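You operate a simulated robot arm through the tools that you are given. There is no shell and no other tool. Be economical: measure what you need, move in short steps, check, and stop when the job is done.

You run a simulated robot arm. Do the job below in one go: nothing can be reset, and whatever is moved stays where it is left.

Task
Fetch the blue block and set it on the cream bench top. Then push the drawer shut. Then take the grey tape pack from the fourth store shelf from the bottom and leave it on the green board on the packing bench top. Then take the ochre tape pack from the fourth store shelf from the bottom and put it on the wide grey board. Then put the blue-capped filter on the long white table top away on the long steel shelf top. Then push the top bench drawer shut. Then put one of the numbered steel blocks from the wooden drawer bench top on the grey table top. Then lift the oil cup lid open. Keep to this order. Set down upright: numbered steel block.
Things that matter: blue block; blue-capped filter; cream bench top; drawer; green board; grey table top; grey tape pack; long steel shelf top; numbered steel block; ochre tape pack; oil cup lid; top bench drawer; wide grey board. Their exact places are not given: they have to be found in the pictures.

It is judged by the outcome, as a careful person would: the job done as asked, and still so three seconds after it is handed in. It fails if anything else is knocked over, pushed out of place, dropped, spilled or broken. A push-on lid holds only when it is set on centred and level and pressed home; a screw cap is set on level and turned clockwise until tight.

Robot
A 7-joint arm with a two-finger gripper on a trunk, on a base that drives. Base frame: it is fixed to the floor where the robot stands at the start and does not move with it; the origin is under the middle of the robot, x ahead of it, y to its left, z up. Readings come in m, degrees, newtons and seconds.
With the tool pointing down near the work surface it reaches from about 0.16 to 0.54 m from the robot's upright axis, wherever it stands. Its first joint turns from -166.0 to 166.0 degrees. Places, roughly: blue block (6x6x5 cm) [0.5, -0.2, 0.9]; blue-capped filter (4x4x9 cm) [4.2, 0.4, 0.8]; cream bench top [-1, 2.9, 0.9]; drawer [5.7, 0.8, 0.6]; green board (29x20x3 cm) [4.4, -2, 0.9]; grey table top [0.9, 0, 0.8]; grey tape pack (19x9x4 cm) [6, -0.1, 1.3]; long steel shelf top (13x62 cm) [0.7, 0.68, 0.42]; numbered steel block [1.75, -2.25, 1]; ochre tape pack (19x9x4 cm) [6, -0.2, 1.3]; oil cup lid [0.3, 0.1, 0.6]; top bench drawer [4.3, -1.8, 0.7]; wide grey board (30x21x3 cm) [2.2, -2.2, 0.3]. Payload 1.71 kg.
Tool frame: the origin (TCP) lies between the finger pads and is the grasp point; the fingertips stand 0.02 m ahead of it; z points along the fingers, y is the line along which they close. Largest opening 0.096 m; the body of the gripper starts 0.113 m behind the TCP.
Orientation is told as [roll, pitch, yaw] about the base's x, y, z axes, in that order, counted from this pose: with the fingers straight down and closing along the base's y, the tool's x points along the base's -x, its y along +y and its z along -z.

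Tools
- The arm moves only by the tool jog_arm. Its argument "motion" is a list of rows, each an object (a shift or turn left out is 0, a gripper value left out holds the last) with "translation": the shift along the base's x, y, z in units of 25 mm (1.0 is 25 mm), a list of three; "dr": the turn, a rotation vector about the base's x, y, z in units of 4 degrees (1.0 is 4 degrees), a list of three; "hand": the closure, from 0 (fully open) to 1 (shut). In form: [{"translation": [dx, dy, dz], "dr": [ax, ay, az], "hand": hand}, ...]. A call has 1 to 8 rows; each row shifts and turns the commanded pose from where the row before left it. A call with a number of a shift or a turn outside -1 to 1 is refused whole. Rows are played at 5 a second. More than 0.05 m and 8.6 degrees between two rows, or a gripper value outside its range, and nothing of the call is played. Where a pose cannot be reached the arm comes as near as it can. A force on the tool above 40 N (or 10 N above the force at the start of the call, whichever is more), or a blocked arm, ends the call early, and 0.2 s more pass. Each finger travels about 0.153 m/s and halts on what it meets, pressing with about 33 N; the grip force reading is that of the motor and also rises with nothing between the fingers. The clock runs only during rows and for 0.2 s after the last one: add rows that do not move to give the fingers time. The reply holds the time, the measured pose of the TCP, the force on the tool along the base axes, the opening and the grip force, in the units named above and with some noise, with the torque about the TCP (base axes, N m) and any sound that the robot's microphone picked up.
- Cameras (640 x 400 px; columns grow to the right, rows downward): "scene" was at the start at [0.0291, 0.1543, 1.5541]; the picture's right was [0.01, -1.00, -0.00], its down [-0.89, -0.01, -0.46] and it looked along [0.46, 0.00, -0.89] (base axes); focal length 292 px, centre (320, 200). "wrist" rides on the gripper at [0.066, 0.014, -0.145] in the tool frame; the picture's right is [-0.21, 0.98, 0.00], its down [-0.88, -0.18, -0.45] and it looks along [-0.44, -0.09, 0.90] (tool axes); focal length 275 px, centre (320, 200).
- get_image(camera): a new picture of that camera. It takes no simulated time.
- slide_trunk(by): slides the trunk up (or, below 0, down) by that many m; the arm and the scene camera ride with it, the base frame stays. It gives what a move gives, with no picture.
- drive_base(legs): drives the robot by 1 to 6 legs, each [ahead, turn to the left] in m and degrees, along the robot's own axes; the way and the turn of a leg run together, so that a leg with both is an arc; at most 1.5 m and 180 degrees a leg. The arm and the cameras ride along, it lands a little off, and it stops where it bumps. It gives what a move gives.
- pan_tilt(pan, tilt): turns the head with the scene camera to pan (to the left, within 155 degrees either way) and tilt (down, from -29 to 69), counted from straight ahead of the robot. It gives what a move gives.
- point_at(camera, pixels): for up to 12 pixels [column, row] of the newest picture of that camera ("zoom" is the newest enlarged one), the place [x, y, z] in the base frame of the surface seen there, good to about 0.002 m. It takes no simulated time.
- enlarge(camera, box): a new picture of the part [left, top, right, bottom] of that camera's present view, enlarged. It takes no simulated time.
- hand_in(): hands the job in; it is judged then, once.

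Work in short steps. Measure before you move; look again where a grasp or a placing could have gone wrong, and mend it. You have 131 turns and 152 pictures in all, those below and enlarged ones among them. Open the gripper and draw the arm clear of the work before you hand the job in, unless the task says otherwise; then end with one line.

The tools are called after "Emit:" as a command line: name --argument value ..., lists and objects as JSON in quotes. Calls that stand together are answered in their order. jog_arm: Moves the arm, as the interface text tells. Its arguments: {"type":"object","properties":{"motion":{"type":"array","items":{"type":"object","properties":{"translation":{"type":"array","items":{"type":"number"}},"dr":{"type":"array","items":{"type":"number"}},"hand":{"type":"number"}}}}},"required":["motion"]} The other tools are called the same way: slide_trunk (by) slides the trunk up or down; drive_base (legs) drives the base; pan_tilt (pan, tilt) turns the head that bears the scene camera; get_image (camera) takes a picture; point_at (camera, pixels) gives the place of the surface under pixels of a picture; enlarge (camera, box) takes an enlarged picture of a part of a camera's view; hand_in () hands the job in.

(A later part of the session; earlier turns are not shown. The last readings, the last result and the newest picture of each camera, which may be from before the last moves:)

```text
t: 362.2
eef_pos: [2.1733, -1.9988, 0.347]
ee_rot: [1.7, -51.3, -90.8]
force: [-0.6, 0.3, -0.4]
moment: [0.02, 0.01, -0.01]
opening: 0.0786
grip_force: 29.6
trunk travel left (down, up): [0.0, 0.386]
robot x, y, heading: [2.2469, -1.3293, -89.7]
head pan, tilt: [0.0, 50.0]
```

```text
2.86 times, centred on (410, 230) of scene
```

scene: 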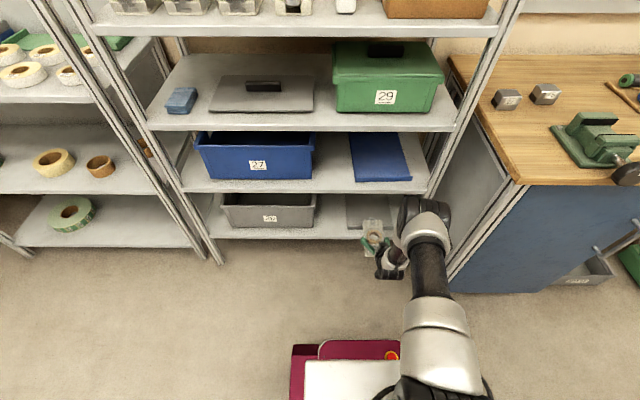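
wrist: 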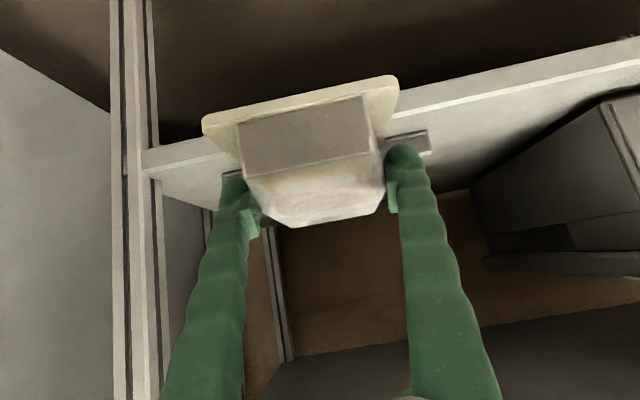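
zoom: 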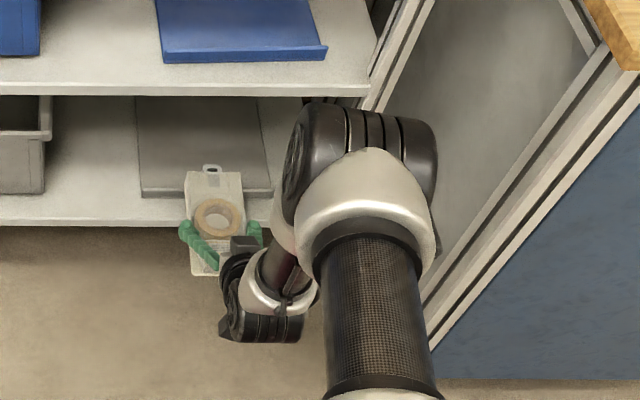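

Clearances are about 3 cm or more. I drive in another 0.19 m.

Emit:
drive_base --legs '[[0.19, 0]]'

Emit:
get_image --camera "wrist"

Emit:
enlarge --camera "scene" --box '[300, 160, 500, 320]'

```text
t: 363.9
eef_pos: [2.1705, -2.1839, 0.3567]
ee_rot: [1.8, -52.0, -91.2]
force: [-0.8, 0.4, -1.4]
moment: [0.06, -0.01, 0.03]
opening: 0.0785
grip_force: 30.0
trunk travel left (down, up): [0.0, 0.386]
robot x, y, heading: [2.2445, -1.5194, -89.7]
head pan, tilt: [0.0, 50.0]
```

```text
57 pictures are left
```

wrist: 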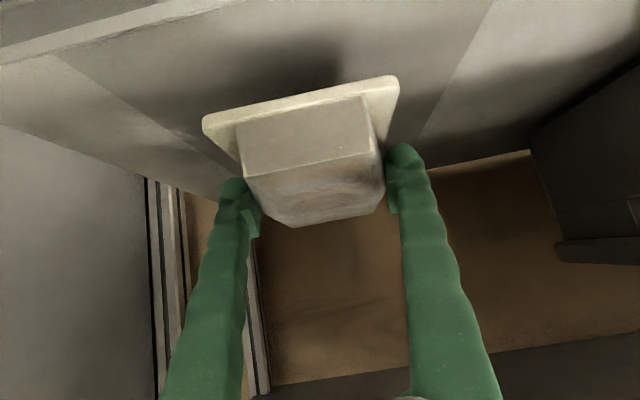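

```text
2.50 times, centred on (400, 240) of scene
```

zoom: 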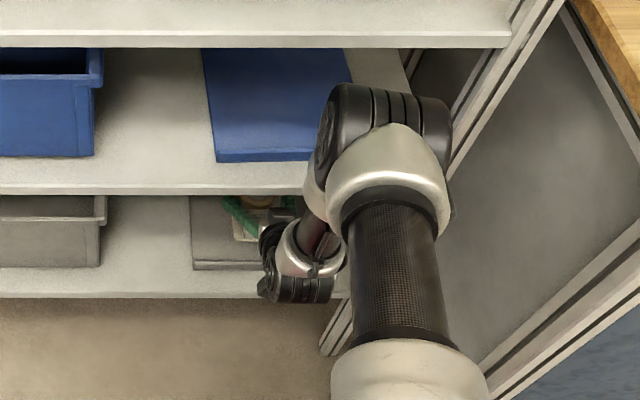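

Over the tray. I lower onto it, levelling the pitch, and release.

Emit:
jog_arm --motion '[{"translation": [0, -0.3, -0.5], "dr": [0.1, 0, 0]}, {"translation": [0, -0.3, -0.5], "dr": [0.1, 0, 0]}, {"translation": [0, 0, -0.4]}, {"translation": [0, 0, -0.25]}, {}]'

Emit:
get_image --camera "wrist"

```text
t: 365.1
eef_pos: [2.1714, -2.194, 0.3249]
ee_rot: [1.7, -52.3, -91.3]
force: [0.2, 0.0, -1.2]
moment: [0.06, 0.02, 0.01]
opening: 0.0781
grip_force: 30.3
trunk travel left (down, up): [0.0, 0.386]
robot x, y, heading: [2.2471, -1.519, -90.2]
head pan, tilt: [0.0, 50.0]
```

```text
55 pictures are left
```

wrist: 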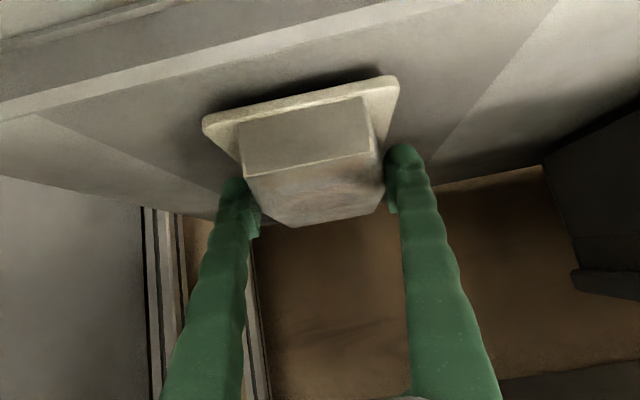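

A little more down until contact.

Emit:
jog_arm --motion '[{"translation": [0, 0, -0.25], "dr": [0.13, 0, 0]}, {"translation": [0, 0, -0.2], "dr": [0.12, 0, 0]}, {"translation": [0, 0, -0.1]}, {}]'

```text
t: 366.1
eef_pos: [2.1697, -2.1957, 0.3136]
ee_rot: [1.5, -51.5, -91.2]
force: [1.6, 0.4, 11.8]
moment: [0.13, 0.49, 0.04]
opening: 0.0783
grip_force: 30.1
trunk travel left (down, up): [0.0, 0.386]
robot x, y, heading: [2.2439, -1.521, -90.0]
head pan, tilt: [0.0, 50.0]
```

Contact made. Release, lift slightly and drive back out.

Emit:
jog_arm --motion '[{"hand": 0.1}, {"hand": 0}, {"hand": 0}, {"translation": [0, 0.3, 0.4]}, {"translation": [0, 0.3, 0.5]}, {"translation": [0, 0, 0.6]}, {}]'

Emit:
get_image --camera "wrist"

Emit:
drive_base --legs '[[-0.5, 0]]'

Emit:
get_image --camera "scene"

```text
t: 367.6
eef_pos: [2.1697, -2.1768, 0.3501]
ee_rot: [1.7, -51.2, -91.2]
force: [0.0, -0.6, -0.6]
moment: [0.0, 0.0, -0.03]
opening: 0.096
grip_force: 0.1
trunk travel left (down, up): [0.0, 0.386]
robot x, y, heading: [2.2405, -1.5183, -90.2]
head pan, tilt: [0.0, 50.0]
```

```text
54 pictures are left
```

wrist: 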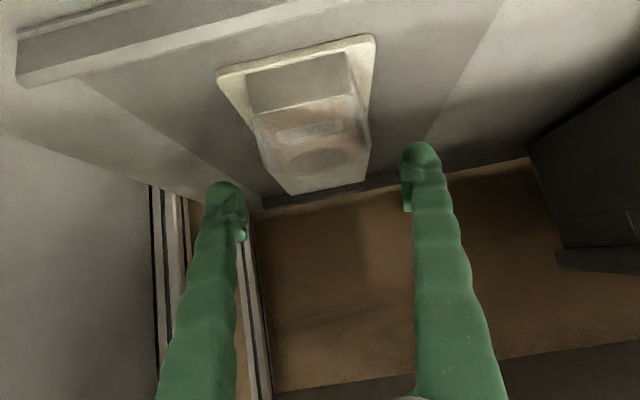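

```text
t: 370.8
eef_pos: [2.1712, -1.6799, 0.3504]
ee_rot: [1.7, -51.2, -90.8]
force: [-0.2, -0.2, 0.3]
moment: [0.02, 0.0, 0.0]
opening: 0.096
grip_force: 0.0
trunk travel left (down, up): [0.0, 0.386]
robot x, y, heading: [2.2432, -1.0238, -89.6]
head pan, tilt: [0.0, 50.0]
```

```text
53 pictures are left
```

scene: 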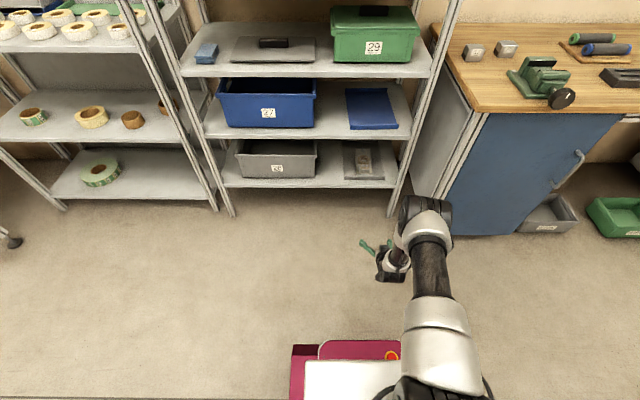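

The ochre pack is on the wide grey board. Next the filter at about (4.14,0.40): I raise the arm, drive back east and around to the east end of the long white table.

Emit:
slide_trunk --by 0.385

Emit:
jog_arm --motion '[{"translation": [0, 0, 1], "dr": [0.5, 0, 0]}, {"translation": [0, 0, 1], "dr": [0.5, 0, 0]}, {"translation": [0, 0, 1], "dr": [0.5, 0, 0]}, {"translation": [0, 0, 1], "dr": [0.5, 0, 0]}, {"translation": [0, 0, 1], "dr": [0.5, 0, 0]}, {"translation": [0, 0, 1]}, {"translation": [0, 0, 1]}, {"translation": [0, 0, 1]}]'

Emit:
drive_base --legs '[[0, 89.6], [1.3, 0], [1.3, 0], [0, 79], [1.39, 0], [0, 101]]'

Emit:
pan_tilt --pan 0 --tilt 45

Emit:
get_image --camera "scene"

```text
t: 374.5
eef_pos: [2.1732, -1.6758, 0.745]
ee_rot: [1.7, -52.1, -90.8]
force: [-0.9, 0.0, 0.5]
moment: [0.01, 0.02, 0.01]
opening: 0.0961
grip_force: 0.0
trunk travel left (down, up): [-0.385, 0.001]
robot x, y, heading: [2.2448, -1.0234, -89.4]
head pan, tilt: [0.0, 50.0]
```

```text
t: 376.3
eef_pos: [2.1734, -1.6745, 0.9446]
ee_rot: [1.6, -42.1, -90.8]
force: [0.7, 0.0, 0.2]
moment: [0.0, 0.01, -0.01]
opening: 0.0957
grip_force: 0.1
trunk travel left (down, up): [-0.385, 0.001]
robot x, y, heading: [2.2443, -1.0222, -89.7]
head pan, tilt: [0.0, 50.0]
```

```text
t: 410.1
eef_pos: [4.5263, 0.4023, 0.9456]
ee_rot: [1.6, -42.1, 173.8]
force: [0.8, 0.4, 0.2]
moment: [0.01, 0.02, 0.01]
opening: 0.0962
grip_force: 0.0
trunk travel left (down, up): [-0.385, 0.001]
robot x, y, heading: [5.1729, 0.274, 175.3]
head pan, tilt: [0.0, 50.0]
```

```text
t: 410.8
eef_pos: [4.5407, 0.3997, 0.9557]
ee_rot: [1.6, -43.0, 173.8]
force: [1.5, -0.3, -0.2]
moment: [0.01, -0.01, -0.03]
opening: 0.096
grip_force: 0.0
trunk travel left (down, up): [-0.385, 0.001]
robot x, y, heading: [5.1692, 0.2761, 175.0]
head pan, tilt: [0.0, 45.0]
```

```text
52 pictures are left
```

scene: 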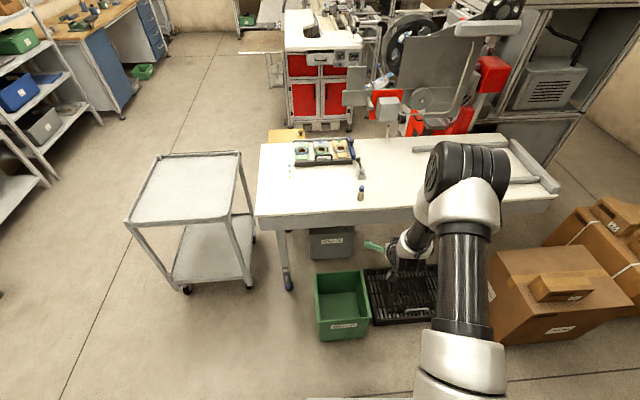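

The filter stands at (361,193). I measure it, the table edge and the bins.

Emit:
point_at --camera "scene" --pixels '[[361, 186], [361, 193], [361, 199], [357, 195], [365, 195], [340, 215], [340, 335], [370, 325], [430, 320], [370, 270], [315, 275], [361, 172]]'

Emit:
enlarge --camera "scene" --box '[280, 120, 440, 230]'

```text
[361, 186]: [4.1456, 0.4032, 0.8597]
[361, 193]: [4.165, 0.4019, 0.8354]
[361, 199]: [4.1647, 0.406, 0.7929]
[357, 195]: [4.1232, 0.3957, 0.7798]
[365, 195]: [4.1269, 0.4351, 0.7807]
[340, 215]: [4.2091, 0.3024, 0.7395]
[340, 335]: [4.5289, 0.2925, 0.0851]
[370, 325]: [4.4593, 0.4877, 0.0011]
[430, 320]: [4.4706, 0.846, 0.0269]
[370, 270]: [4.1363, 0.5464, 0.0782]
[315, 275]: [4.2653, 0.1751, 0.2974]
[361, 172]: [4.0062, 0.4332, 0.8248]
```

```text
3.64 times, centred on (360, 175) of scene
```

zoom: 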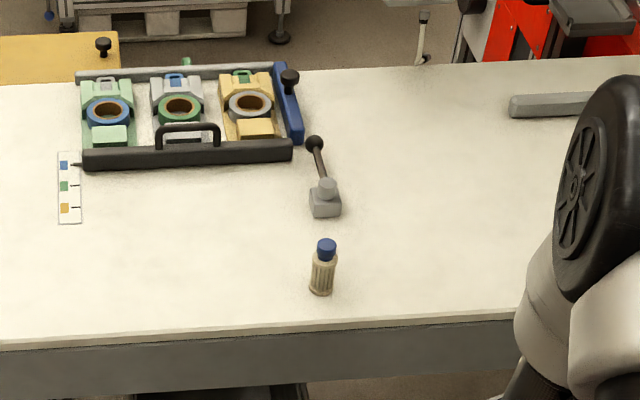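

Filter centre ≈(4.145,0.403), top 0.87. I drive ahead 0.29 m (base stays clear of the bins at x≤4.53).

Emit:
drive_base --legs '[[0.29, 0]]'

Emit:
jog_arm --motion '[{"translation": [0, -0.3, -0.6], "dr": [0, 0, 0.3]}, {"translation": [0, -0.3, -0.6], "dr": [0, 0, 0.3]}, {"translation": [0, -0.3, -0.6]}, {}]'

Emit:
get_image --camera "wrist"

```text
t: 412.9
eef_pos: [4.2412, 0.4259, 0.954]
ee_rot: [1.7, -42.9, 173.9]
force: [-0.1, 0.2, 0.1]
moment: [0.02, 0.0, -0.01]
opening: 0.0958
grip_force: 0.1
trunk travel left (down, up): [-0.385, 0.001]
robot x, y, heading: [4.8714, 0.3041, 174.9]
head pan, tilt: [0.0, 45.0]
```

```text
t: 413.9
eef_pos: [4.255, 0.4011, 0.9197]
ee_rot: [1.6, -43.9, 176.3]
force: [-0.4, -0.5, -0.5]
moment: [0.01, 0.0, 0.01]
opening: 0.0959
grip_force: 0.1
trunk travel left (down, up): [-0.385, 0.001]
robot x, y, heading: [4.8684, 0.3034, 175.0]
head pan, tilt: [0.0, 45.0]
```

```text
50 pictures are left
```

wrist: 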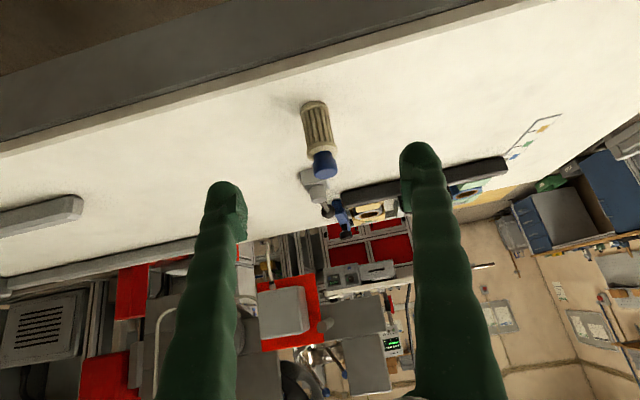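

Emit:
point_at --camera "wrist" --pixels '[[316, 118], [307, 130], [328, 130], [324, 165], [315, 103]]'

Emit:
jog_arm --motion '[{"translation": [-0.6, 0.0, -0.4]}, {"translation": [-0.6, 0.0, -0.5]}, {"translation": [-0.6, 0, -0.5]}, {"translation": [-0.6, 0, -0.5]}, {"translation": [-0.6, 0, -0.5]}, {}]'

Emit:
get_image --camera "wrist"

```text
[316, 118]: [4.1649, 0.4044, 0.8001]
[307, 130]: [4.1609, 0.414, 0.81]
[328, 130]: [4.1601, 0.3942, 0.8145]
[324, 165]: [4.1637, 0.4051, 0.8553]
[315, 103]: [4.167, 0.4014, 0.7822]
```

```text
t: 415.3
eef_pos: [4.1815, 0.4013, 0.8599]
ee_rot: [1.6, -43.9, 176.1]
force: [-0.5, -0.1, 0.1]
moment: [-0.04, 0.01, -0.02]
opening: 0.0962
grip_force: 0.1
trunk travel left (down, up): [-0.385, 0.001]
robot x, y, heading: [4.8743, 0.301, 175.2]
head pan, tilt: [0.0, 45.0]
```

```text
49 pictures are left
```

wrist: 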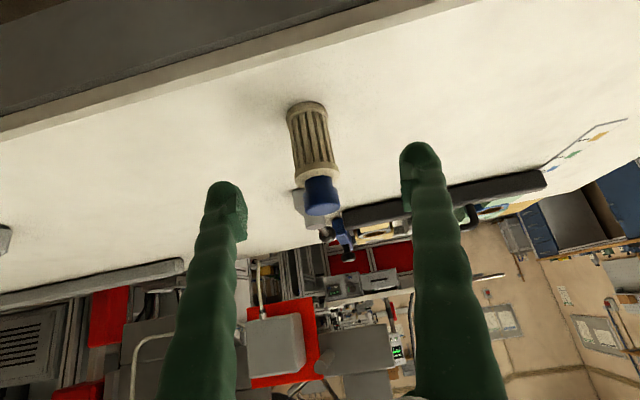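

Filter axis (4.147,0.404). I move in the last 35 mm, close, and lift.

Emit:
jog_arm --motion '[{"translation": [-0.45, 0.1, -0.5]}, {"translation": [-0.45, 0, -0.5]}, {"translation": [-0.4, 0, -0.5]}, {}, {"hand": 0.4}, {"hand": 0.8}, {"hand": 1}, {"hand": 1}]'

Emit:
jog_arm --motion '[{"translation": [0, 0, 0.3]}, {"translation": [0, 0, 0.6]}, {"translation": [0, 0, 0.8]}, {"translation": [0, 0, 0.8]}, {"translation": [0, 0, 0.8]}, {}]'

Emit:
get_image --camera "wrist"

```text
t: 417.1
eef_pos: [4.1493, 0.4036, 0.8216]
ee_rot: [1.7, -43.9, 176.3]
force: [-0.1, 0.5, 0.4]
moment: [0.03, 0.0, -0.01]
opening: 0.0295
grip_force: 33.3
trunk travel left (down, up): [-0.385, 0.001]
robot x, y, heading: [4.8725, 0.3039, 175.4]
head pan, tilt: [0.0, 45.0]
```

```text
t: 418.5
eef_pos: [4.1488, 0.4025, 0.9034]
ee_rot: [1.6, -43.9, 176.1]
force: [0.5, -0.8, 0.0]
moment: [0.0, 0.01, -0.01]
opening: 0.0294
grip_force: 32.7
trunk travel left (down, up): [-0.385, 0.001]
robot x, y, heading: [4.8754, 0.3007, 175.2]
head pan, tilt: [0.0, 45.0]
```

```text
48 pictures are left
```

wrist: 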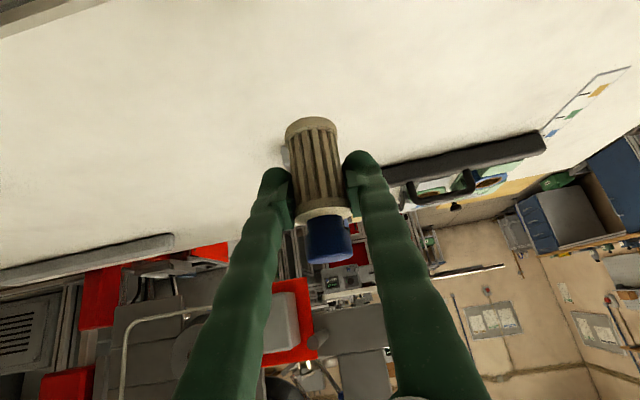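

Filter held upright. I back out and take the known route west; first to (4.84,-1.0) and turn to 180°, then three legs.

Emit:
drive_base --legs '[[-0.27, 0], [0, 83], [1.33, 0], [0, 102]]'

```text
t: 436.5
eef_pos: [5.6057, -1.0304, 0.9054]
ee_rot: [1.6, -43.9, 0.6]
force: [-1.1, 0.0, -0.6]
moment: [0.02, 0.03, 0.04]
opening: 0.03
grip_force: 32.8
trunk travel left (down, up): [-0.385, 0.001]
robot x, y, heading: [4.8768, -0.9942, -0.8]
head pan, tilt: [0.0, 45.0]
```

I turned the wrong way; I turn round 179° and continue west.

Emit:
drive_base --legs '[[0, 179.5], [1.5, 0], [1.5, 0]]'

```text
t: 448.3
eef_pos: [3.8202, -0.7965, 0.9378]
ee_rot: [1.7, -46.3, 171.2]
force: [0.7, 1.2, -0.2]
moment: [-0.03, 0.03, 0.09]
opening: 0.0299
grip_force: 33.3
trunk travel left (down, up): [-0.385, 0.001]
robot x, y, heading: [4.4939, -0.9436, 170.6]
head pan, tilt: [0.0, 45.0]
stopped in leg 2: the robot was blocked; the commanded pose is now the measured one
```

I grazed the cart corner. I back off 0.15, steer wider to y≈-1.1, then continue.

Emit:
drive_base --legs '[[-0.15, 0], [0, 27], [0.5, 0], [0, -17]]'

Emit:
pan_tilt --pan -40 --tilt 45

Emit:
get_image --camera "scene"

```text
t: 455.0
eef_pos: [3.4712, -1.0751, 0.9361]
ee_rot: [1.7, -46.3, -179.5]
force: [-0.7, 0.8, -0.4]
moment: [-0.01, -0.01, -0.04]
opening: 0.03
grip_force: 33.1
trunk travel left (down, up): [-0.385, 0.001]
robot x, y, heading: [4.1577, -1.1119, -179.8]
head pan, tilt: [0.0, 45.0]
```

```text
t: 456.1
eef_pos: [3.4857, -1.0745, 0.9453]
ee_rot: [1.5, -47.2, -179.4]
force: [0.2, 0.2, -0.2]
moment: [0.02, 0.01, 0.0]
opening: 0.0301
grip_force: 33.6
trunk travel left (down, up): [-0.385, 0.001]
robot x, y, heading: [4.1593, -1.1093, -179.9]
head pan, tilt: [-40.0, 45.0]
```

```text
47 pictures are left
```

scene: 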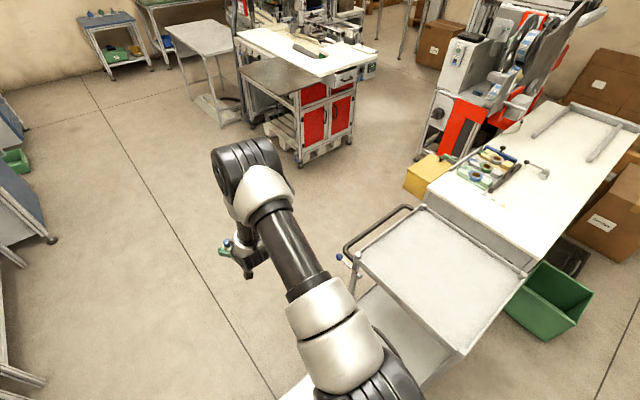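

I check the cart's corners against before (were (4.184,-0.663) and (4.183,-0.238)), then drive on west.

Emit:
point_at --camera "scene" --pixels '[[525, 272], [462, 352], [420, 208], [358, 252]]'

Emit:
drive_base --legs '[[1.4, 0], [1.3, 0]]'

```text
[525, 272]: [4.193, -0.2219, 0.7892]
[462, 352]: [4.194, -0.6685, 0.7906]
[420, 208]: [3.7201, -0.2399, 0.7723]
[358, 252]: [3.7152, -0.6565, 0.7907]
```

```text
t: 470.1
eef_pos: [0.7957, -1.1133, 0.9463]
ee_rot: [1.5, -47.1, -179.0]
force: [0.3, -0.8, -1.0]
moment: [0.01, 0.0, -0.02]
opening: 0.0294
grip_force: 33.0
trunk travel left (down, up): [-0.385, 0.001]
robot x, y, heading: [1.47, -1.1472, -179.4]
head pan, tilt: [-40.0, 45.0]
```

The cart is where it was. On to the aisle's mouth and turn north.

Emit:
drive_base --legs '[[1.3, 0], [0, -81.4], [0.9, 0]]'

```text
t: 485.9
eef_pos: [-0.0985, 0.3934, 0.9567]
ee_rot: [1.5, -48.1, 100.5]
force: [0.1, -0.1, -0.2]
moment: [-0.04, 0.01, 0.02]
opening: 0.0296
grip_force: 33.7
trunk travel left (down, up): [-0.385, 0.001]
robot x, y, heading: [-0.0188, -0.2617, 99.8]
head pan, tilt: [-40.0, 45.0]
```

I go on to about (-0.25,0.68) and face the steel shelf.

Emit:
drive_base --legs '[[0, 4], [0.97, 0], [0, -103]]'

Emit:
pan_tilt --pan 0 --tilt 45

Emit:
get_image --camera "scene"

```text
t: 497.2
eef_pos: [0.3899, 0.6214, 0.9674]
ee_rot: [1.6, -48.9, -2.3]
force: [-0.4, -0.7, 0.2]
moment: [-0.01, 0.01, 0.01]
opening: 0.0298
grip_force: 33.4
trunk travel left (down, up): [-0.385, 0.001]
robot x, y, heading: [-0.254, 0.7006, -3.3]
head pan, tilt: [-40.0, 45.0]
```

```text
t: 498.3
eef_pos: [0.3735, 0.6212, 0.9781]
ee_rot: [1.6, -49.8, -2.3]
force: [0.0, -0.5, -1.4]
moment: [-0.01, -0.03, -0.01]
opening: 0.0296
grip_force: 33.0
trunk travel left (down, up): [-0.385, 0.001]
robot x, y, heading: [-0.2511, 0.7013, -3.0]
head pan, tilt: [0.0, 45.0]
```

```text
46 pictures are left
```

scene: 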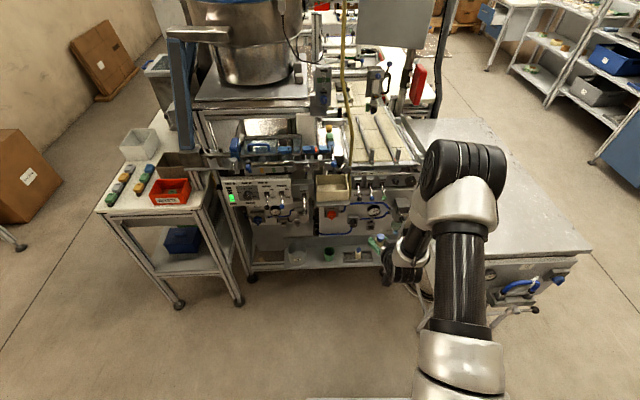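

The shelf is at row ≈255, columns 250–375, with bucket, cup and caddy. I enlarge and measure it.

Emit:
enlarge --camera "scene" --box '[230, 170, 430, 295]'

Emit:
point_at --camera "scene" --pixels '[[260, 262], [280, 258], [310, 262], [310, 250], [342, 260], [368, 255], [343, 268], [255, 272], [375, 262], [320, 240], [340, 195], [290, 255]]'

```text
3.20 times, centred on (330, 232) of scene
```

zoom: 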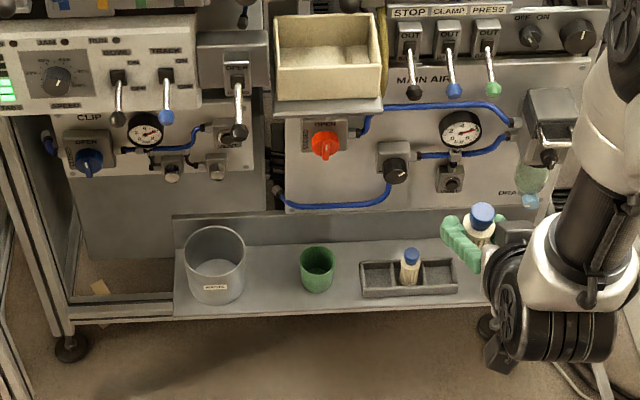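

```text
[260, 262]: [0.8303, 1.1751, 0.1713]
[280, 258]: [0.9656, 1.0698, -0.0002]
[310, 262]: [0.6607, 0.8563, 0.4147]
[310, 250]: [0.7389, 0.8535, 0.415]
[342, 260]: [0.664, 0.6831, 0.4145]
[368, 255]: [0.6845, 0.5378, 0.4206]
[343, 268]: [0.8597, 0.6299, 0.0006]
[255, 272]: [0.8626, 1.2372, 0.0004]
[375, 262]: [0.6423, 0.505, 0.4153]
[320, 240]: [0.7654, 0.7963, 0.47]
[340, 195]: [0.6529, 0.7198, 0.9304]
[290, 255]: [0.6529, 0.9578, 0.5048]
```

Shelf z=0.415. Gap between bucket and green cup near y≈0.86 looks free; I measure bucket and cup edges from the enlarged picture.

Emit:
point_at --camera "zoom" --pixels '[[238, 292], [244, 262], [302, 275], [302, 252], [317, 290], [215, 300], [272, 300], [272, 262], [272, 240], [332, 260], [362, 290], [345, 270]]'

Emit:
drive_base --legs '[[0, 93], [0.18, 0], [0, -90]]'

Emit:
slide_trunk --by -0.38

Emit:
jog_arm --motion '[{"dr": [0, 0.5, 0]}, {"dr": [0, 0.5, 0]}, {"dr": [0, 0.5, 0]}, {}]'

Emit:
get_image --camera "scene"

```text
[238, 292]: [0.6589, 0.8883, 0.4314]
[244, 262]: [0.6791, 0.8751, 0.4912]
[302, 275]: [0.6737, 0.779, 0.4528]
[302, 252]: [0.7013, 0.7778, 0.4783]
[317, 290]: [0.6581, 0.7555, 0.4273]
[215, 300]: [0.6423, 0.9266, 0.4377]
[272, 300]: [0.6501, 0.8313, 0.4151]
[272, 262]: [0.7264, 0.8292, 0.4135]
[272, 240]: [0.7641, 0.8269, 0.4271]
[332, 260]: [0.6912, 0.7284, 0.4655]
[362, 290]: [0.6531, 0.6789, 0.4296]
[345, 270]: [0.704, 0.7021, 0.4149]
```

```text
t: 509.0
eef_pos: [0.3802, 0.8173, 0.9776]
ee_rot: [1.5, -49.8, -0.2]
force: [-0.9, 0.9, -0.4]
moment: [0.0, -0.02, 0.0]
opening: 0.03
grip_force: 32.8
trunk travel left (down, up): [-0.385, 0.001]
robot x, y, heading: [-0.2499, 0.8801, -0.8]
head pan, tilt: [0.0, 45.0]
```

```text
t: 512.7
eef_pos: [0.3643, 0.818, 0.6076]
ee_rot: [1.5, -50.7, 0.0]
force: [1.2, 0.9, -0.4]
moment: [-0.01, -0.01, 0.03]
opening: 0.0299
grip_force: 33.2
trunk travel left (down, up): [-0.005, 0.381]
robot x, y, heading: [-0.2502, 0.8753, -1.0]
head pan, tilt: [0.0, 45.0]
```

```text
t: 513.7
eef_pos: [0.3647, 0.8178, 0.6074]
ee_rot: [1.6, -44.7, -0.1]
force: [0.0, -0.7, -1.5]
moment: [0.05, 0.01, -0.03]
opening: 0.0298
grip_force: 33.4
trunk travel left (down, up): [-0.005, 0.381]
robot x, y, heading: [-0.2502, 0.8786, -1.0]
head pan, tilt: [0.0, 45.0]
```

```text
44 pictures are left
```

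scene: 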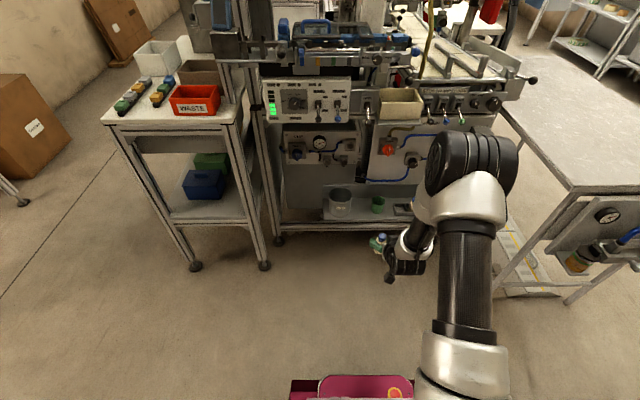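

Gap: y 0.78–0.875, centre 0.828. I lower to z≈0.565 (filter bottom above the bucket rim 0.505), centre in y, and drive 0.3 m ahead.

Emit:
jog_arm --motion '[{"translation": [0, 0.3, -0.6], "dr": [0, 0.2, 0]}, {"translation": [0, 0.3, -0.6]}, {"translation": [0, 0, -0.5]}, {}]'

Emit:
drive_base --legs '[[0.3, 0]]'

Emit:
get_image --camera "wrist"

Emit:
enlarge --camera "scene" --box '[280, 160, 480, 285]'

```text
t: 514.7
eef_pos: [0.3635, 0.8312, 0.5652]
ee_rot: [1.6, -43.9, 0.0]
force: [-0.5, 0.7, -0.8]
moment: [-0.01, 0.04, 0.0]
opening: 0.0299
grip_force: 32.5
trunk travel left (down, up): [-0.005, 0.381]
robot x, y, heading: [-0.2497, 0.8731, -0.8]
head pan, tilt: [0.0, 45.0]
```

```text
t: 516.8
eef_pos: [0.6604, 0.8253, 0.5639]
ee_rot: [1.5, -43.8, -0.2]
force: [-0.8, -0.6, -0.3]
moment: [0.03, 0.01, 0.01]
opening: 0.0298
grip_force: 32.4
trunk travel left (down, up): [-0.005, 0.381]
robot x, y, heading: [0.0442, 0.8722, -1.3]
head pan, tilt: [0.0, 45.0]
```

```text
43 pictures are left
```

wrist: 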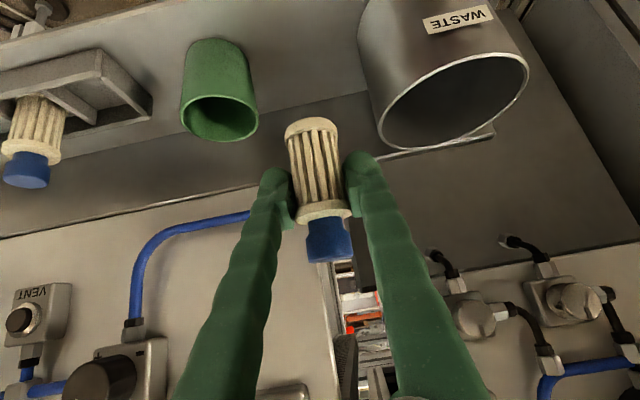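

```text
3.20 times, centred on (380, 222) of scene
```

zoom: 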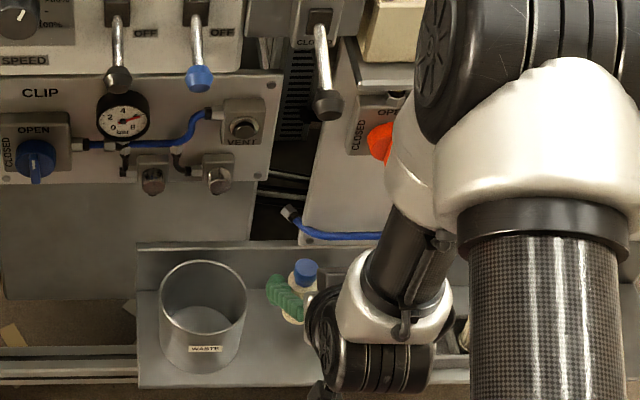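

Centred between cup and bucket. I lower to z≈0.462 with a small x advance.

Emit:
jog_arm --motion '[{"translation": [0.5, 0.15, -0.6]}, {"translation": [0.5, 0, -0.6]}, {"translation": [0.3, 0, -0.7]}, {"translation": [0, 0, -0.7]}, {"translation": [0, 0, -0.7]}, {"translation": [0, 0, -0.5]}, {}]'

Emit:
get_image --camera "wrist"

```text
t: 518.4
eef_pos: [0.6852, 0.8287, 0.4773]
ee_rot: [1.5, -44.7, -0.3]
force: [0.2, -0.2, -1.4]
moment: [0.02, -0.01, -0.03]
opening: 0.0299
grip_force: 33.3
trunk travel left (down, up): [-0.005, 0.381]
robot x, y, heading: [0.0426, 0.8664, -1.1]
head pan, tilt: [0.0, 45.0]
```

```text
41 pictures are left
```

wrist: 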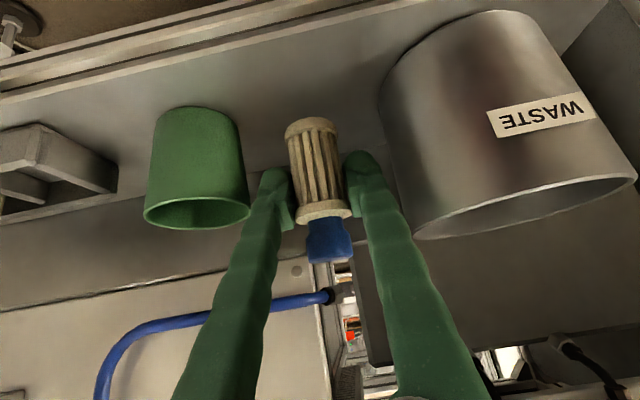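

Lower until contact, then open only slightly (0.045), back out upward along the tool.

Emit:
jog_arm --motion '[{"translation": [0.2, -0.05, -0.4], "dr": [0, 0.1, 0]}, {"translation": [0, 0, -0.3], "dr": [0, 0.1, 0]}, {"translation": [0, 0, -0.15]}, {}]'

```text
t: 519.4
eef_pos: [0.6892, 0.8279, 0.4582]
ee_rot: [1.5, -44.1, -0.3]
force: [0.8, -0.4, 0.6]
moment: [0.01, 0.01, 0.01]
opening: 0.0298
grip_force: 33.3
trunk travel left (down, up): [-0.005, 0.381]
robot x, y, heading: [0.0445, 0.8664, -1.2]
head pan, tilt: [0.0, 45.0]
```

Contact is just beginning; 2 mm more and open.

Emit:
jog_arm --motion '[{"translation": [0, 0, -0.1]}, {}, {"hand": 0.62}, {"hand": 0.55}, {"hand": 0.55}]'

Emit:
jog_arm --motion '[{"translation": [-0.4, 0, 0.4]}, {"translation": [-0.6, 0, 0.6]}, {"translation": [-0.6, 0, 0.6]}, {"translation": [-0.7, 0, 0.7]}, {"translation": [-0.7, 0, 0.7]}, {"translation": [-0.7, 0, 0.7]}, {}]'

Emit:
get_image --camera "wrist"

```text
t: 520.6
eef_pos: [0.6881, 0.8285, 0.4552]
ee_rot: [1.5, -43.9, -0.3]
force: [-0.1, 0.1, -0.2]
moment: [-0.01, 0.01, 0.0]
opening: 0.0435
grip_force: 0.0
trunk travel left (down, up): [-0.005, 0.381]
robot x, y, heading: [0.0448, 0.8665, -1.3]
head pan, tilt: [0.0, 45.0]
```

```text
t: 522.2
eef_pos: [0.5958, 0.829, 0.5485]
ee_rot: [1.5, -44.0, -0.3]
force: [0.4, 0.6, 0.0]
moment: [-0.02, -0.01, 0.01]
opening: 0.0433
grip_force: 0.1
trunk travel left (down, up): [-0.005, 0.381]
robot x, y, heading: [0.0475, 0.8692, -1.2]
head pan, tilt: [0.0, 45.0]
```

```text
40 pictures are left
```

wrist: 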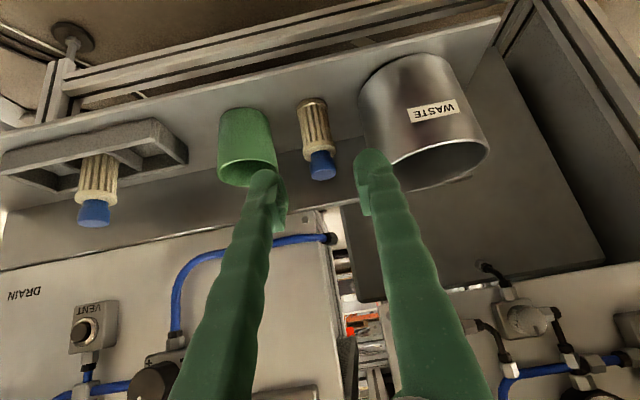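

The filter stands on the shelf. Next the packing-bench drawer: I back off, raise the trunk and drive back south and east.

Emit:
drive_base --legs '[[-0.3, 0]]'

Emit:
slide_trunk --by 0.38

Emit:
drive_base --legs '[[0, -77.4], [1.0, 0], [1.02, 0], [0, 78.6]]'

```text
t: 524.3
eef_pos: [0.2966, 0.8344, 0.5477]
ee_rot: [1.5, -44.0, -0.3]
force: [0.1, 0.0, 0.2]
moment: [-0.01, 0.02, -0.01]
opening: 0.0432
grip_force: 0.0
trunk travel left (down, up): [-0.005, 0.381]
robot x, y, heading: [-0.2555, 0.8782, -1.2]
head pan, tilt: [0.0, 45.0]
```

```text
t: 528.0
eef_pos: [0.2894, 0.8341, 0.935]
ee_rot: [1.5, -44.9, -0.5]
force: [0.5, 0.4, 0.2]
moment: [0.0, 0.0, -0.02]
opening: 0.0432
grip_force: 0.0
trunk travel left (down, up): [-0.385, 0.001]
robot x, y, heading: [-0.2519, 0.8747, -1.3]
head pan, tilt: [0.0, 45.0]
```

```text
t: 546.6
eef_pos: [0.6661, -1.1534, 0.9357]
ee_rot: [1.5, -44.9, -1.6]
force: [0.3, 0.7, -0.6]
moment: [0.0, 0.01, -0.01]
opening: 0.0434
grip_force: 0.1
trunk travel left (down, up): [-0.385, 0.001]
robot x, y, heading: [0.1239, -1.1063, -2.5]
head pan, tilt: [0.0, 45.0]
```

Eastward, with a check before the cart.

Emit:
drive_base --legs '[[0, 2.3], [1.5, 0], [1.5, 0]]'

```text
t: 562.5
eef_pos: [3.6524, -1.0764, 0.9442]
ee_rot: [1.4, -45.7, 2.1]
force: [0.8, -0.7, 0.0]
moment: [-0.01, -0.01, 0.01]
opening: 0.0431
grip_force: 0.0
trunk travel left (down, up): [-0.385, 0.001]
robot x, y, heading: [3.1244, -1.0635, 1.2]
head pan, tilt: [0.0, 45.0]
```

Emit:
drive_base --legs '[[0, -2.9], [1.38, 0], [0, -108]]'

Emit:
jog_arm --motion '[{"hand": 1}, {"hand": 1}]'

Emit:
pan_tilt --pan 0 --tilt 55

Emit:
get_image --camera "scene"

```text
t: 575.7
eef_pos: [4.2746, -1.5515, 0.9536]
ee_rot: [1.5, -46.6, -108.7]
force: [0.1, -0.9, 0.2]
moment: [-0.02, 0.01, 0.0]
opening: 0.0432
grip_force: 0.1
trunk travel left (down, up): [-0.385, 0.001]
robot x, y, heading: [4.4784, -1.0748, -109.7]
head pan, tilt: [0.0, 45.0]
```

```text
t: 576.3
eef_pos: [4.2807, -1.536, 0.9612]
ee_rot: [1.4, -47.6, -108.8]
force: [0.5, 0.1, -0.4]
moment: [-0.03, -0.03, 0.0]
opening: 0.0004
grip_force: 29.5
trunk travel left (down, up): [-0.385, 0.001]
robot x, y, heading: [4.4758, -1.0747, -109.8]
head pan, tilt: [0.0, 45.0]
```

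```text
t: 577.0
eef_pos: [4.2807, -1.5377, 0.9617]
ee_rot: [1.5, -47.5, -108.8]
force: [-0.3, -0.5, 0.8]
moment: [-0.02, 0.0, 0.0]
opening: 0.0
grip_force: 29.6
trunk travel left (down, up): [-0.385, 0.001]
robot x, y, heading: [4.48, -1.0747, -109.6]
head pan, tilt: [0.0, 55.0]
```

```text
39 pictures are left
```

scene: 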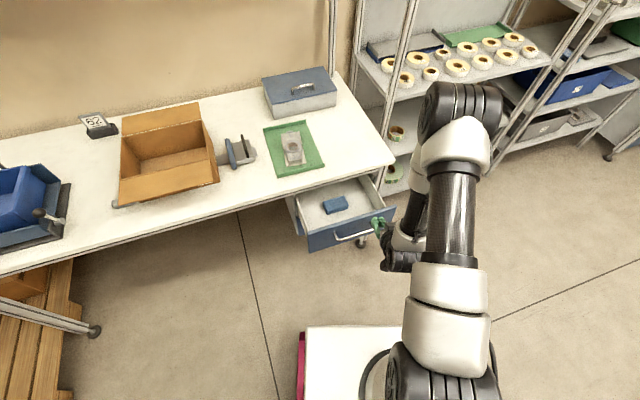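

I measure the drawer face and lower the trunk 0.27 so the fingers are at face height.

Emit:
point_at --camera "scene" --pixels '[[315, 242], [335, 229], [350, 225], [310, 235], [352, 238], [362, 222], [310, 185], [300, 205]]'

Emit:
slide_trunk --by -0.27

Emit:
enlarge --camera "scene" --box '[260, 110, 460, 260]'

```text
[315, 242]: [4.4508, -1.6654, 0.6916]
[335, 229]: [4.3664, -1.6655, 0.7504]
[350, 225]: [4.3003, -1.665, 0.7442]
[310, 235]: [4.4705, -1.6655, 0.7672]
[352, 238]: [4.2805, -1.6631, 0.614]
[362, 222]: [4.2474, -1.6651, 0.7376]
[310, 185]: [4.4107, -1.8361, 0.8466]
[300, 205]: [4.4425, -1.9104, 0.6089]
```

```text
t: 579.8
eef_pos: [4.2799, -1.537, 0.6924]
ee_rot: [1.5, -47.5, -108.8]
force: [-0.3, -0.3, -0.4]
moment: [0.01, 0.0, 0.0]
opening: 0.0
grip_force: 29.5
trunk travel left (down, up): [-0.115, 0.271]
robot x, y, heading: [4.4781, -1.0749, -109.6]
head pan, tilt: [0.0, 55.0]
```

```text
2.67 times, centred on (360, 185) of scene
```

zoom: 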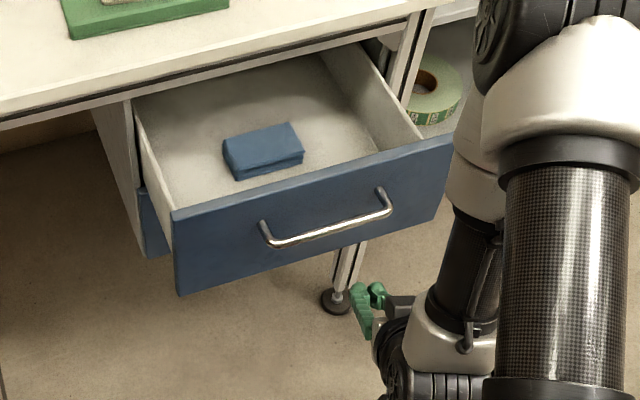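

Face at y=-1.665, x 4.10–4.475; closed would be ≈-1.836. I turn square to it, set the fingers at x≈4.41, z≈0.70 beside the handle, and push.

Emit:
drive_base --legs '[[0, 19.6]]'

Emit:
jog_arm --motion '[{"translation": [-0.6, 0, 0.2]}, {"translation": [-0.6, 0, 0]}, {}]'

Emit:
enlarge --camera "scene" --box '[260, 110, 460, 260]'

```text
t: 581.4
eef_pos: [4.4425, -1.5763, 0.6915]
ee_rot: [1.5, -47.5, -89.6]
force: [0.0, -0.2, 0.4]
moment: [0.02, 0.02, -0.01]
opening: 0.0001
grip_force: 29.9
trunk travel left (down, up): [-0.115, 0.271]
robot x, y, heading: [4.4766, -1.0797, -90.3]
head pan, tilt: [0.0, 55.0]
```

```text
t: 582.2
eef_pos: [4.4121, -1.5656, 0.705]
ee_rot: [1.5, -48.4, -89.6]
force: [-0.3, 0.0, -0.2]
moment: [0.02, -0.02, 0.0]
opening: 0.0
grip_force: 29.9
trunk travel left (down, up): [-0.115, 0.271]
robot x, y, heading: [4.48, -1.0767, -90.3]
head pan, tilt: [0.0, 55.0]
```

```text
2.67 times, centred on (360, 185) of scene
```

zoom: 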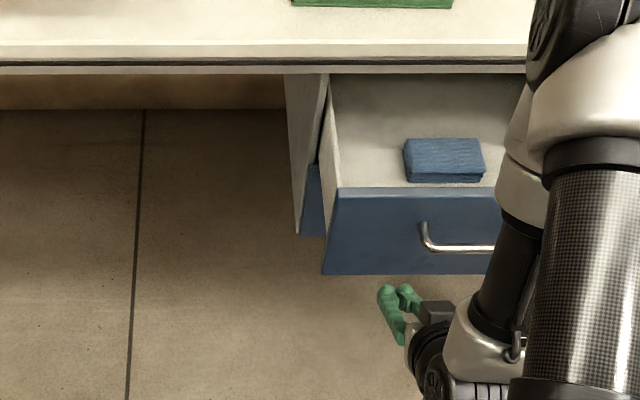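

Fingers are left of the handle. I push along -y.

Emit:
jog_arm --motion '[{"translation": [0, -0.8, 0]}, {"translation": [0, -0.8, 0]}, {"translation": [0, -0.8, 0]}, {"translation": [0, -0.7, 0]}, {"translation": [0, -0.6, 0]}, {"translation": [0, -0.6, 0]}, {"translation": [0, -0.6, 0]}, {"translation": [0, -0.6, 0]}]'

Emit:
jog_arm --motion '[{"translation": [0, -0.6, 0]}, {"translation": [0, -0.6, 0]}, {"translation": [0, -0.6, 0]}, {"translation": [0, -0.6, 0]}, {"translation": [0, -0.6, 0]}, {"translation": [0, -0.6, 0]}, {"translation": [0, -0.6, 0]}, {"translation": [0, -0.6, 0]}]'

Emit:
get_image --camera "scene"

```text
t: 584.0
eef_pos: [4.4142, -1.7063, 0.7037]
ee_rot: [1.6, -48.4, -89.6]
force: [0.7, -0.8, -0.2]
moment: [0.0, 0.01, -0.02]
opening: 0.0002
grip_force: 29.5
trunk travel left (down, up): [-0.115, 0.271]
robot x, y, heading: [4.4778, -1.0732, -90.4]
head pan, tilt: [0.0, 55.0]
```

```text
t: 585.8
eef_pos: [4.4124, -1.8246, 0.7036]
ee_rot: [1.5, -48.4, -89.6]
force: [-0.5, -0.7, -0.6]
moment: [0.01, -0.02, -0.01]
opening: 0.0
grip_force: 30.3
trunk travel left (down, up): [-0.115, 0.271]
robot x, y, heading: [4.4775, -1.075, -90.3]
head pan, tilt: [0.0, 55.0]
```

```text
36 pictures are left
```

scene: 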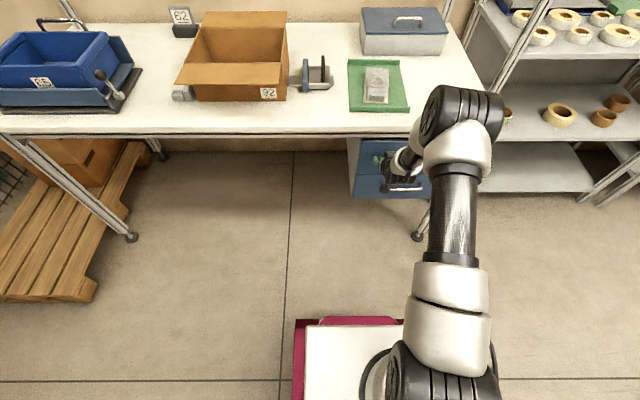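

Continue in small steps until the stop is felt.

Emit:
jog_arm --motion '[{"translation": [0, -0.3, 0]}, {"translation": [0, -0.3, 0]}, {"translation": [0, -0.3, 0]}, {"translation": [0, -0.3, 0]}, {"translation": [0, -0.3, 0]}]'

Emit:
enlarge --camera "scene" --box '[320, 110, 480, 230]'

Emit:
point_at --camera "zoom" --pixels '[[170, 160], [170, 285], [300, 285], [300, 320], [170, 90], [170, 320]]'

```text
t: 586.4
eef_pos: [4.4117, -1.8245, 0.7097]
ee_rot: [1.5, -48.5, -89.7]
force: [0.0, 0.4, -0.2]
moment: [-0.04, 0.02, 0.04]
opening: 0.0
grip_force: 29.6
trunk travel left (down, up): [-0.115, 0.271]
robot x, y, heading: [4.4765, -1.0788, -90.5]
head pan, tilt: [0.0, 55.0]
stopped in row 3: the force on the tool passed its limit at 46 N (the readings are from after the stop); the commanded pose is now the measured one
```

```text
3.33 times, centred on (400, 170) of scene
```

zoom: 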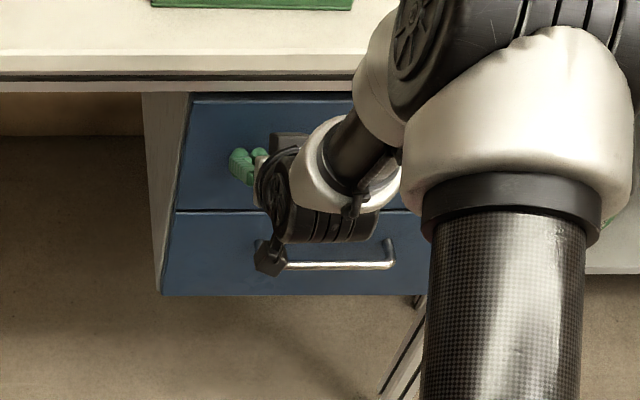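

```text
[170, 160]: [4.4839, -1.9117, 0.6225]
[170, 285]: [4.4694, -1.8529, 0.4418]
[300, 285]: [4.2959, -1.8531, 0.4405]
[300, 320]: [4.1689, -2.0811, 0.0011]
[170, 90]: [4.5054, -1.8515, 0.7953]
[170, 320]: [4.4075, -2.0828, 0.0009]
```

End stop reached (46 N). I draw back and compare the upper and lower faces.

Emit:
point_at --camera "zoom" --pixels '[[210, 130], [220, 195], [215, 240], [230, 120]]'

Emit:
jog_arm --motion '[{"translation": [0, 0.8, 0]}, {"translation": [0, 0.8, 0]}, {"translation": [0, 0.8, 0]}, {"translation": [0, 0.8, 0]}, {"translation": [0, 0.8, 0.3]}, {"translation": [0, 0.8, 0.5]}, {"translation": [0, 0.8, 0.5], "hand": 0}, {"translation": [0, 0.8, 0.5]}]'

Emit:
slide_trunk --by 0.27

```text
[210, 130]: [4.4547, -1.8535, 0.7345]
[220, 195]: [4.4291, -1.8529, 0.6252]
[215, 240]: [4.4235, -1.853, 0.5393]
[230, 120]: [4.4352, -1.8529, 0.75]
```

```text
t: 588.2
eef_pos: [4.4118, -1.6636, 0.7568]
ee_rot: [1.3, -48.4, -89.5]
force: [0.0, 0.1, 0.0]
moment: [0.01, 0.01, 0.02]
opening: 0.0961
grip_force: 0.0
trunk travel left (down, up): [-0.115, 0.271]
robot x, y, heading: [4.4779, -1.0727, -90.4]
head pan, tilt: [0.0, 55.0]
```

```text
t: 591.0
eef_pos: [4.4119, -1.6635, 1.0274]
ee_rot: [1.4, -48.4, -89.6]
force: [-0.4, 0.1, -0.4]
moment: [0.01, 0.0, -0.02]
opening: 0.0961
grip_force: 0.2
trunk travel left (down, up): [-0.385, 0.001]
robot x, y, heading: [4.4785, -1.078, -90.4]
head pan, tilt: [0.0, 55.0]
```

Both drawer faces are at -1.853: shut. Next the numbered block; I drive west to the wooden bench.

Emit:
drive_base --legs '[[0, -88.6], [1.3, 0], [1.25, 0], [0, 90]]'

Emit:
pan_tilt --pan 0 --tilt 50

Emit:
get_image --camera "scene"

```text
t: 613.3
eef_pos: [1.8938, -1.7503, 1.0267]
ee_rot: [1.4, -48.5, -87.0]
force: [-1.0, -0.2, 1.1]
moment: [-0.01, 0.04, -0.01]
opening: 0.0959
grip_force: 0.0
trunk travel left (down, up): [-0.385, 0.001]
robot x, y, heading: [1.9266, -1.1624, -87.6]
head pan, tilt: [0.0, 55.0]
```

```text
t: 614.0
eef_pos: [1.8933, -1.7347, 1.0365]
ee_rot: [1.4, -49.4, -87.0]
force: [0.0, 0.5, 0.4]
moment: [-0.04, 0.0, 0.02]
opening: 0.0958
grip_force: 0.2
trunk travel left (down, up): [-0.385, 0.001]
robot x, y, heading: [1.9264, -1.1601, -87.9]
head pan, tilt: [0.0, 50.0]
```

```text
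34 pictures are left
```

scene: 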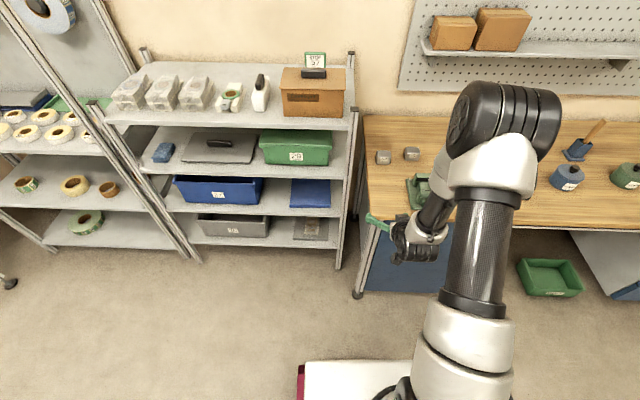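

Block 57 is at (383,157). I measure both, square up, reduce the pitch to about -40 and drive 0.34 m ahead.

Emit:
point_at --camera "scene" --pixels '[[377, 152], [389, 152], [383, 160], [377, 163], [390, 163], [411, 157], [383, 170]]'

Emit:
drive_base --legs '[[0, -2.1], [0.33, 0]]'

Emit:
jog_arm --motion '[{"translation": [-0.2, 0, 0], "dr": [0.6, 0, 0]}, {"translation": [-0.2, 0, 0], "dr": [0.6, 0, 0]}, {"translation": [-0.2, 0, 0], "dr": [0.6, 0, 0]}, {"dr": [0.5, 0, 0]}, {}]'

Emit:
get_image --camera "wrist"

```text
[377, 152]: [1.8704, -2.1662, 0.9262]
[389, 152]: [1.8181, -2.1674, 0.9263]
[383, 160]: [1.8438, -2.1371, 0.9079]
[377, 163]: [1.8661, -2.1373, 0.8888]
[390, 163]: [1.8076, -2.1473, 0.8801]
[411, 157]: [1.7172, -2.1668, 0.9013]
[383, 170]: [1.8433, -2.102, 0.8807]
```

```text
t: 616.7
eef_pos: [1.8783, -2.0773, 1.0357]
ee_rot: [1.5, -49.3, -88.6]
force: [-0.7, -0.7, 0.7]
moment: [-0.01, 0.01, 0.01]
opening: 0.0961
grip_force: 0.0
trunk travel left (down, up): [-0.385, 0.001]
robot x, y, heading: [1.9306, -1.4983, -89.4]
head pan, tilt: [0.0, 50.0]
```

```text
t: 617.9
eef_pos: [1.8626, -2.0586, 1.046]
ee_rot: [1.7, -40.9, -88.9]
force: [0.0, 0.0, 0.4]
moment: [0.02, 0.01, -0.02]
opening: 0.096
grip_force: 0.1
trunk travel left (down, up): [-0.385, 0.001]
robot x, y, heading: [1.9279, -1.4999, -89.5]
head pan, tilt: [0.0, 50.0]
```

```text
33 pictures are left
```

wrist: 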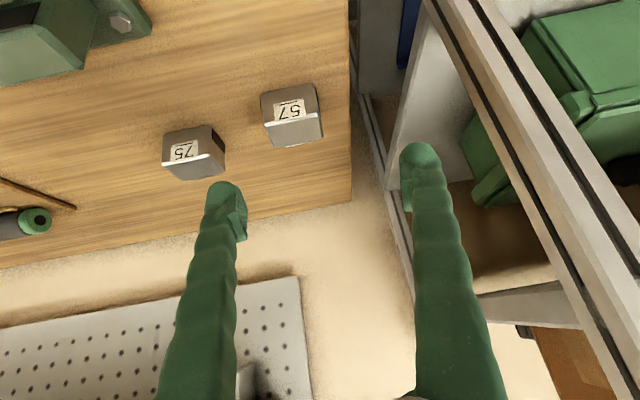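

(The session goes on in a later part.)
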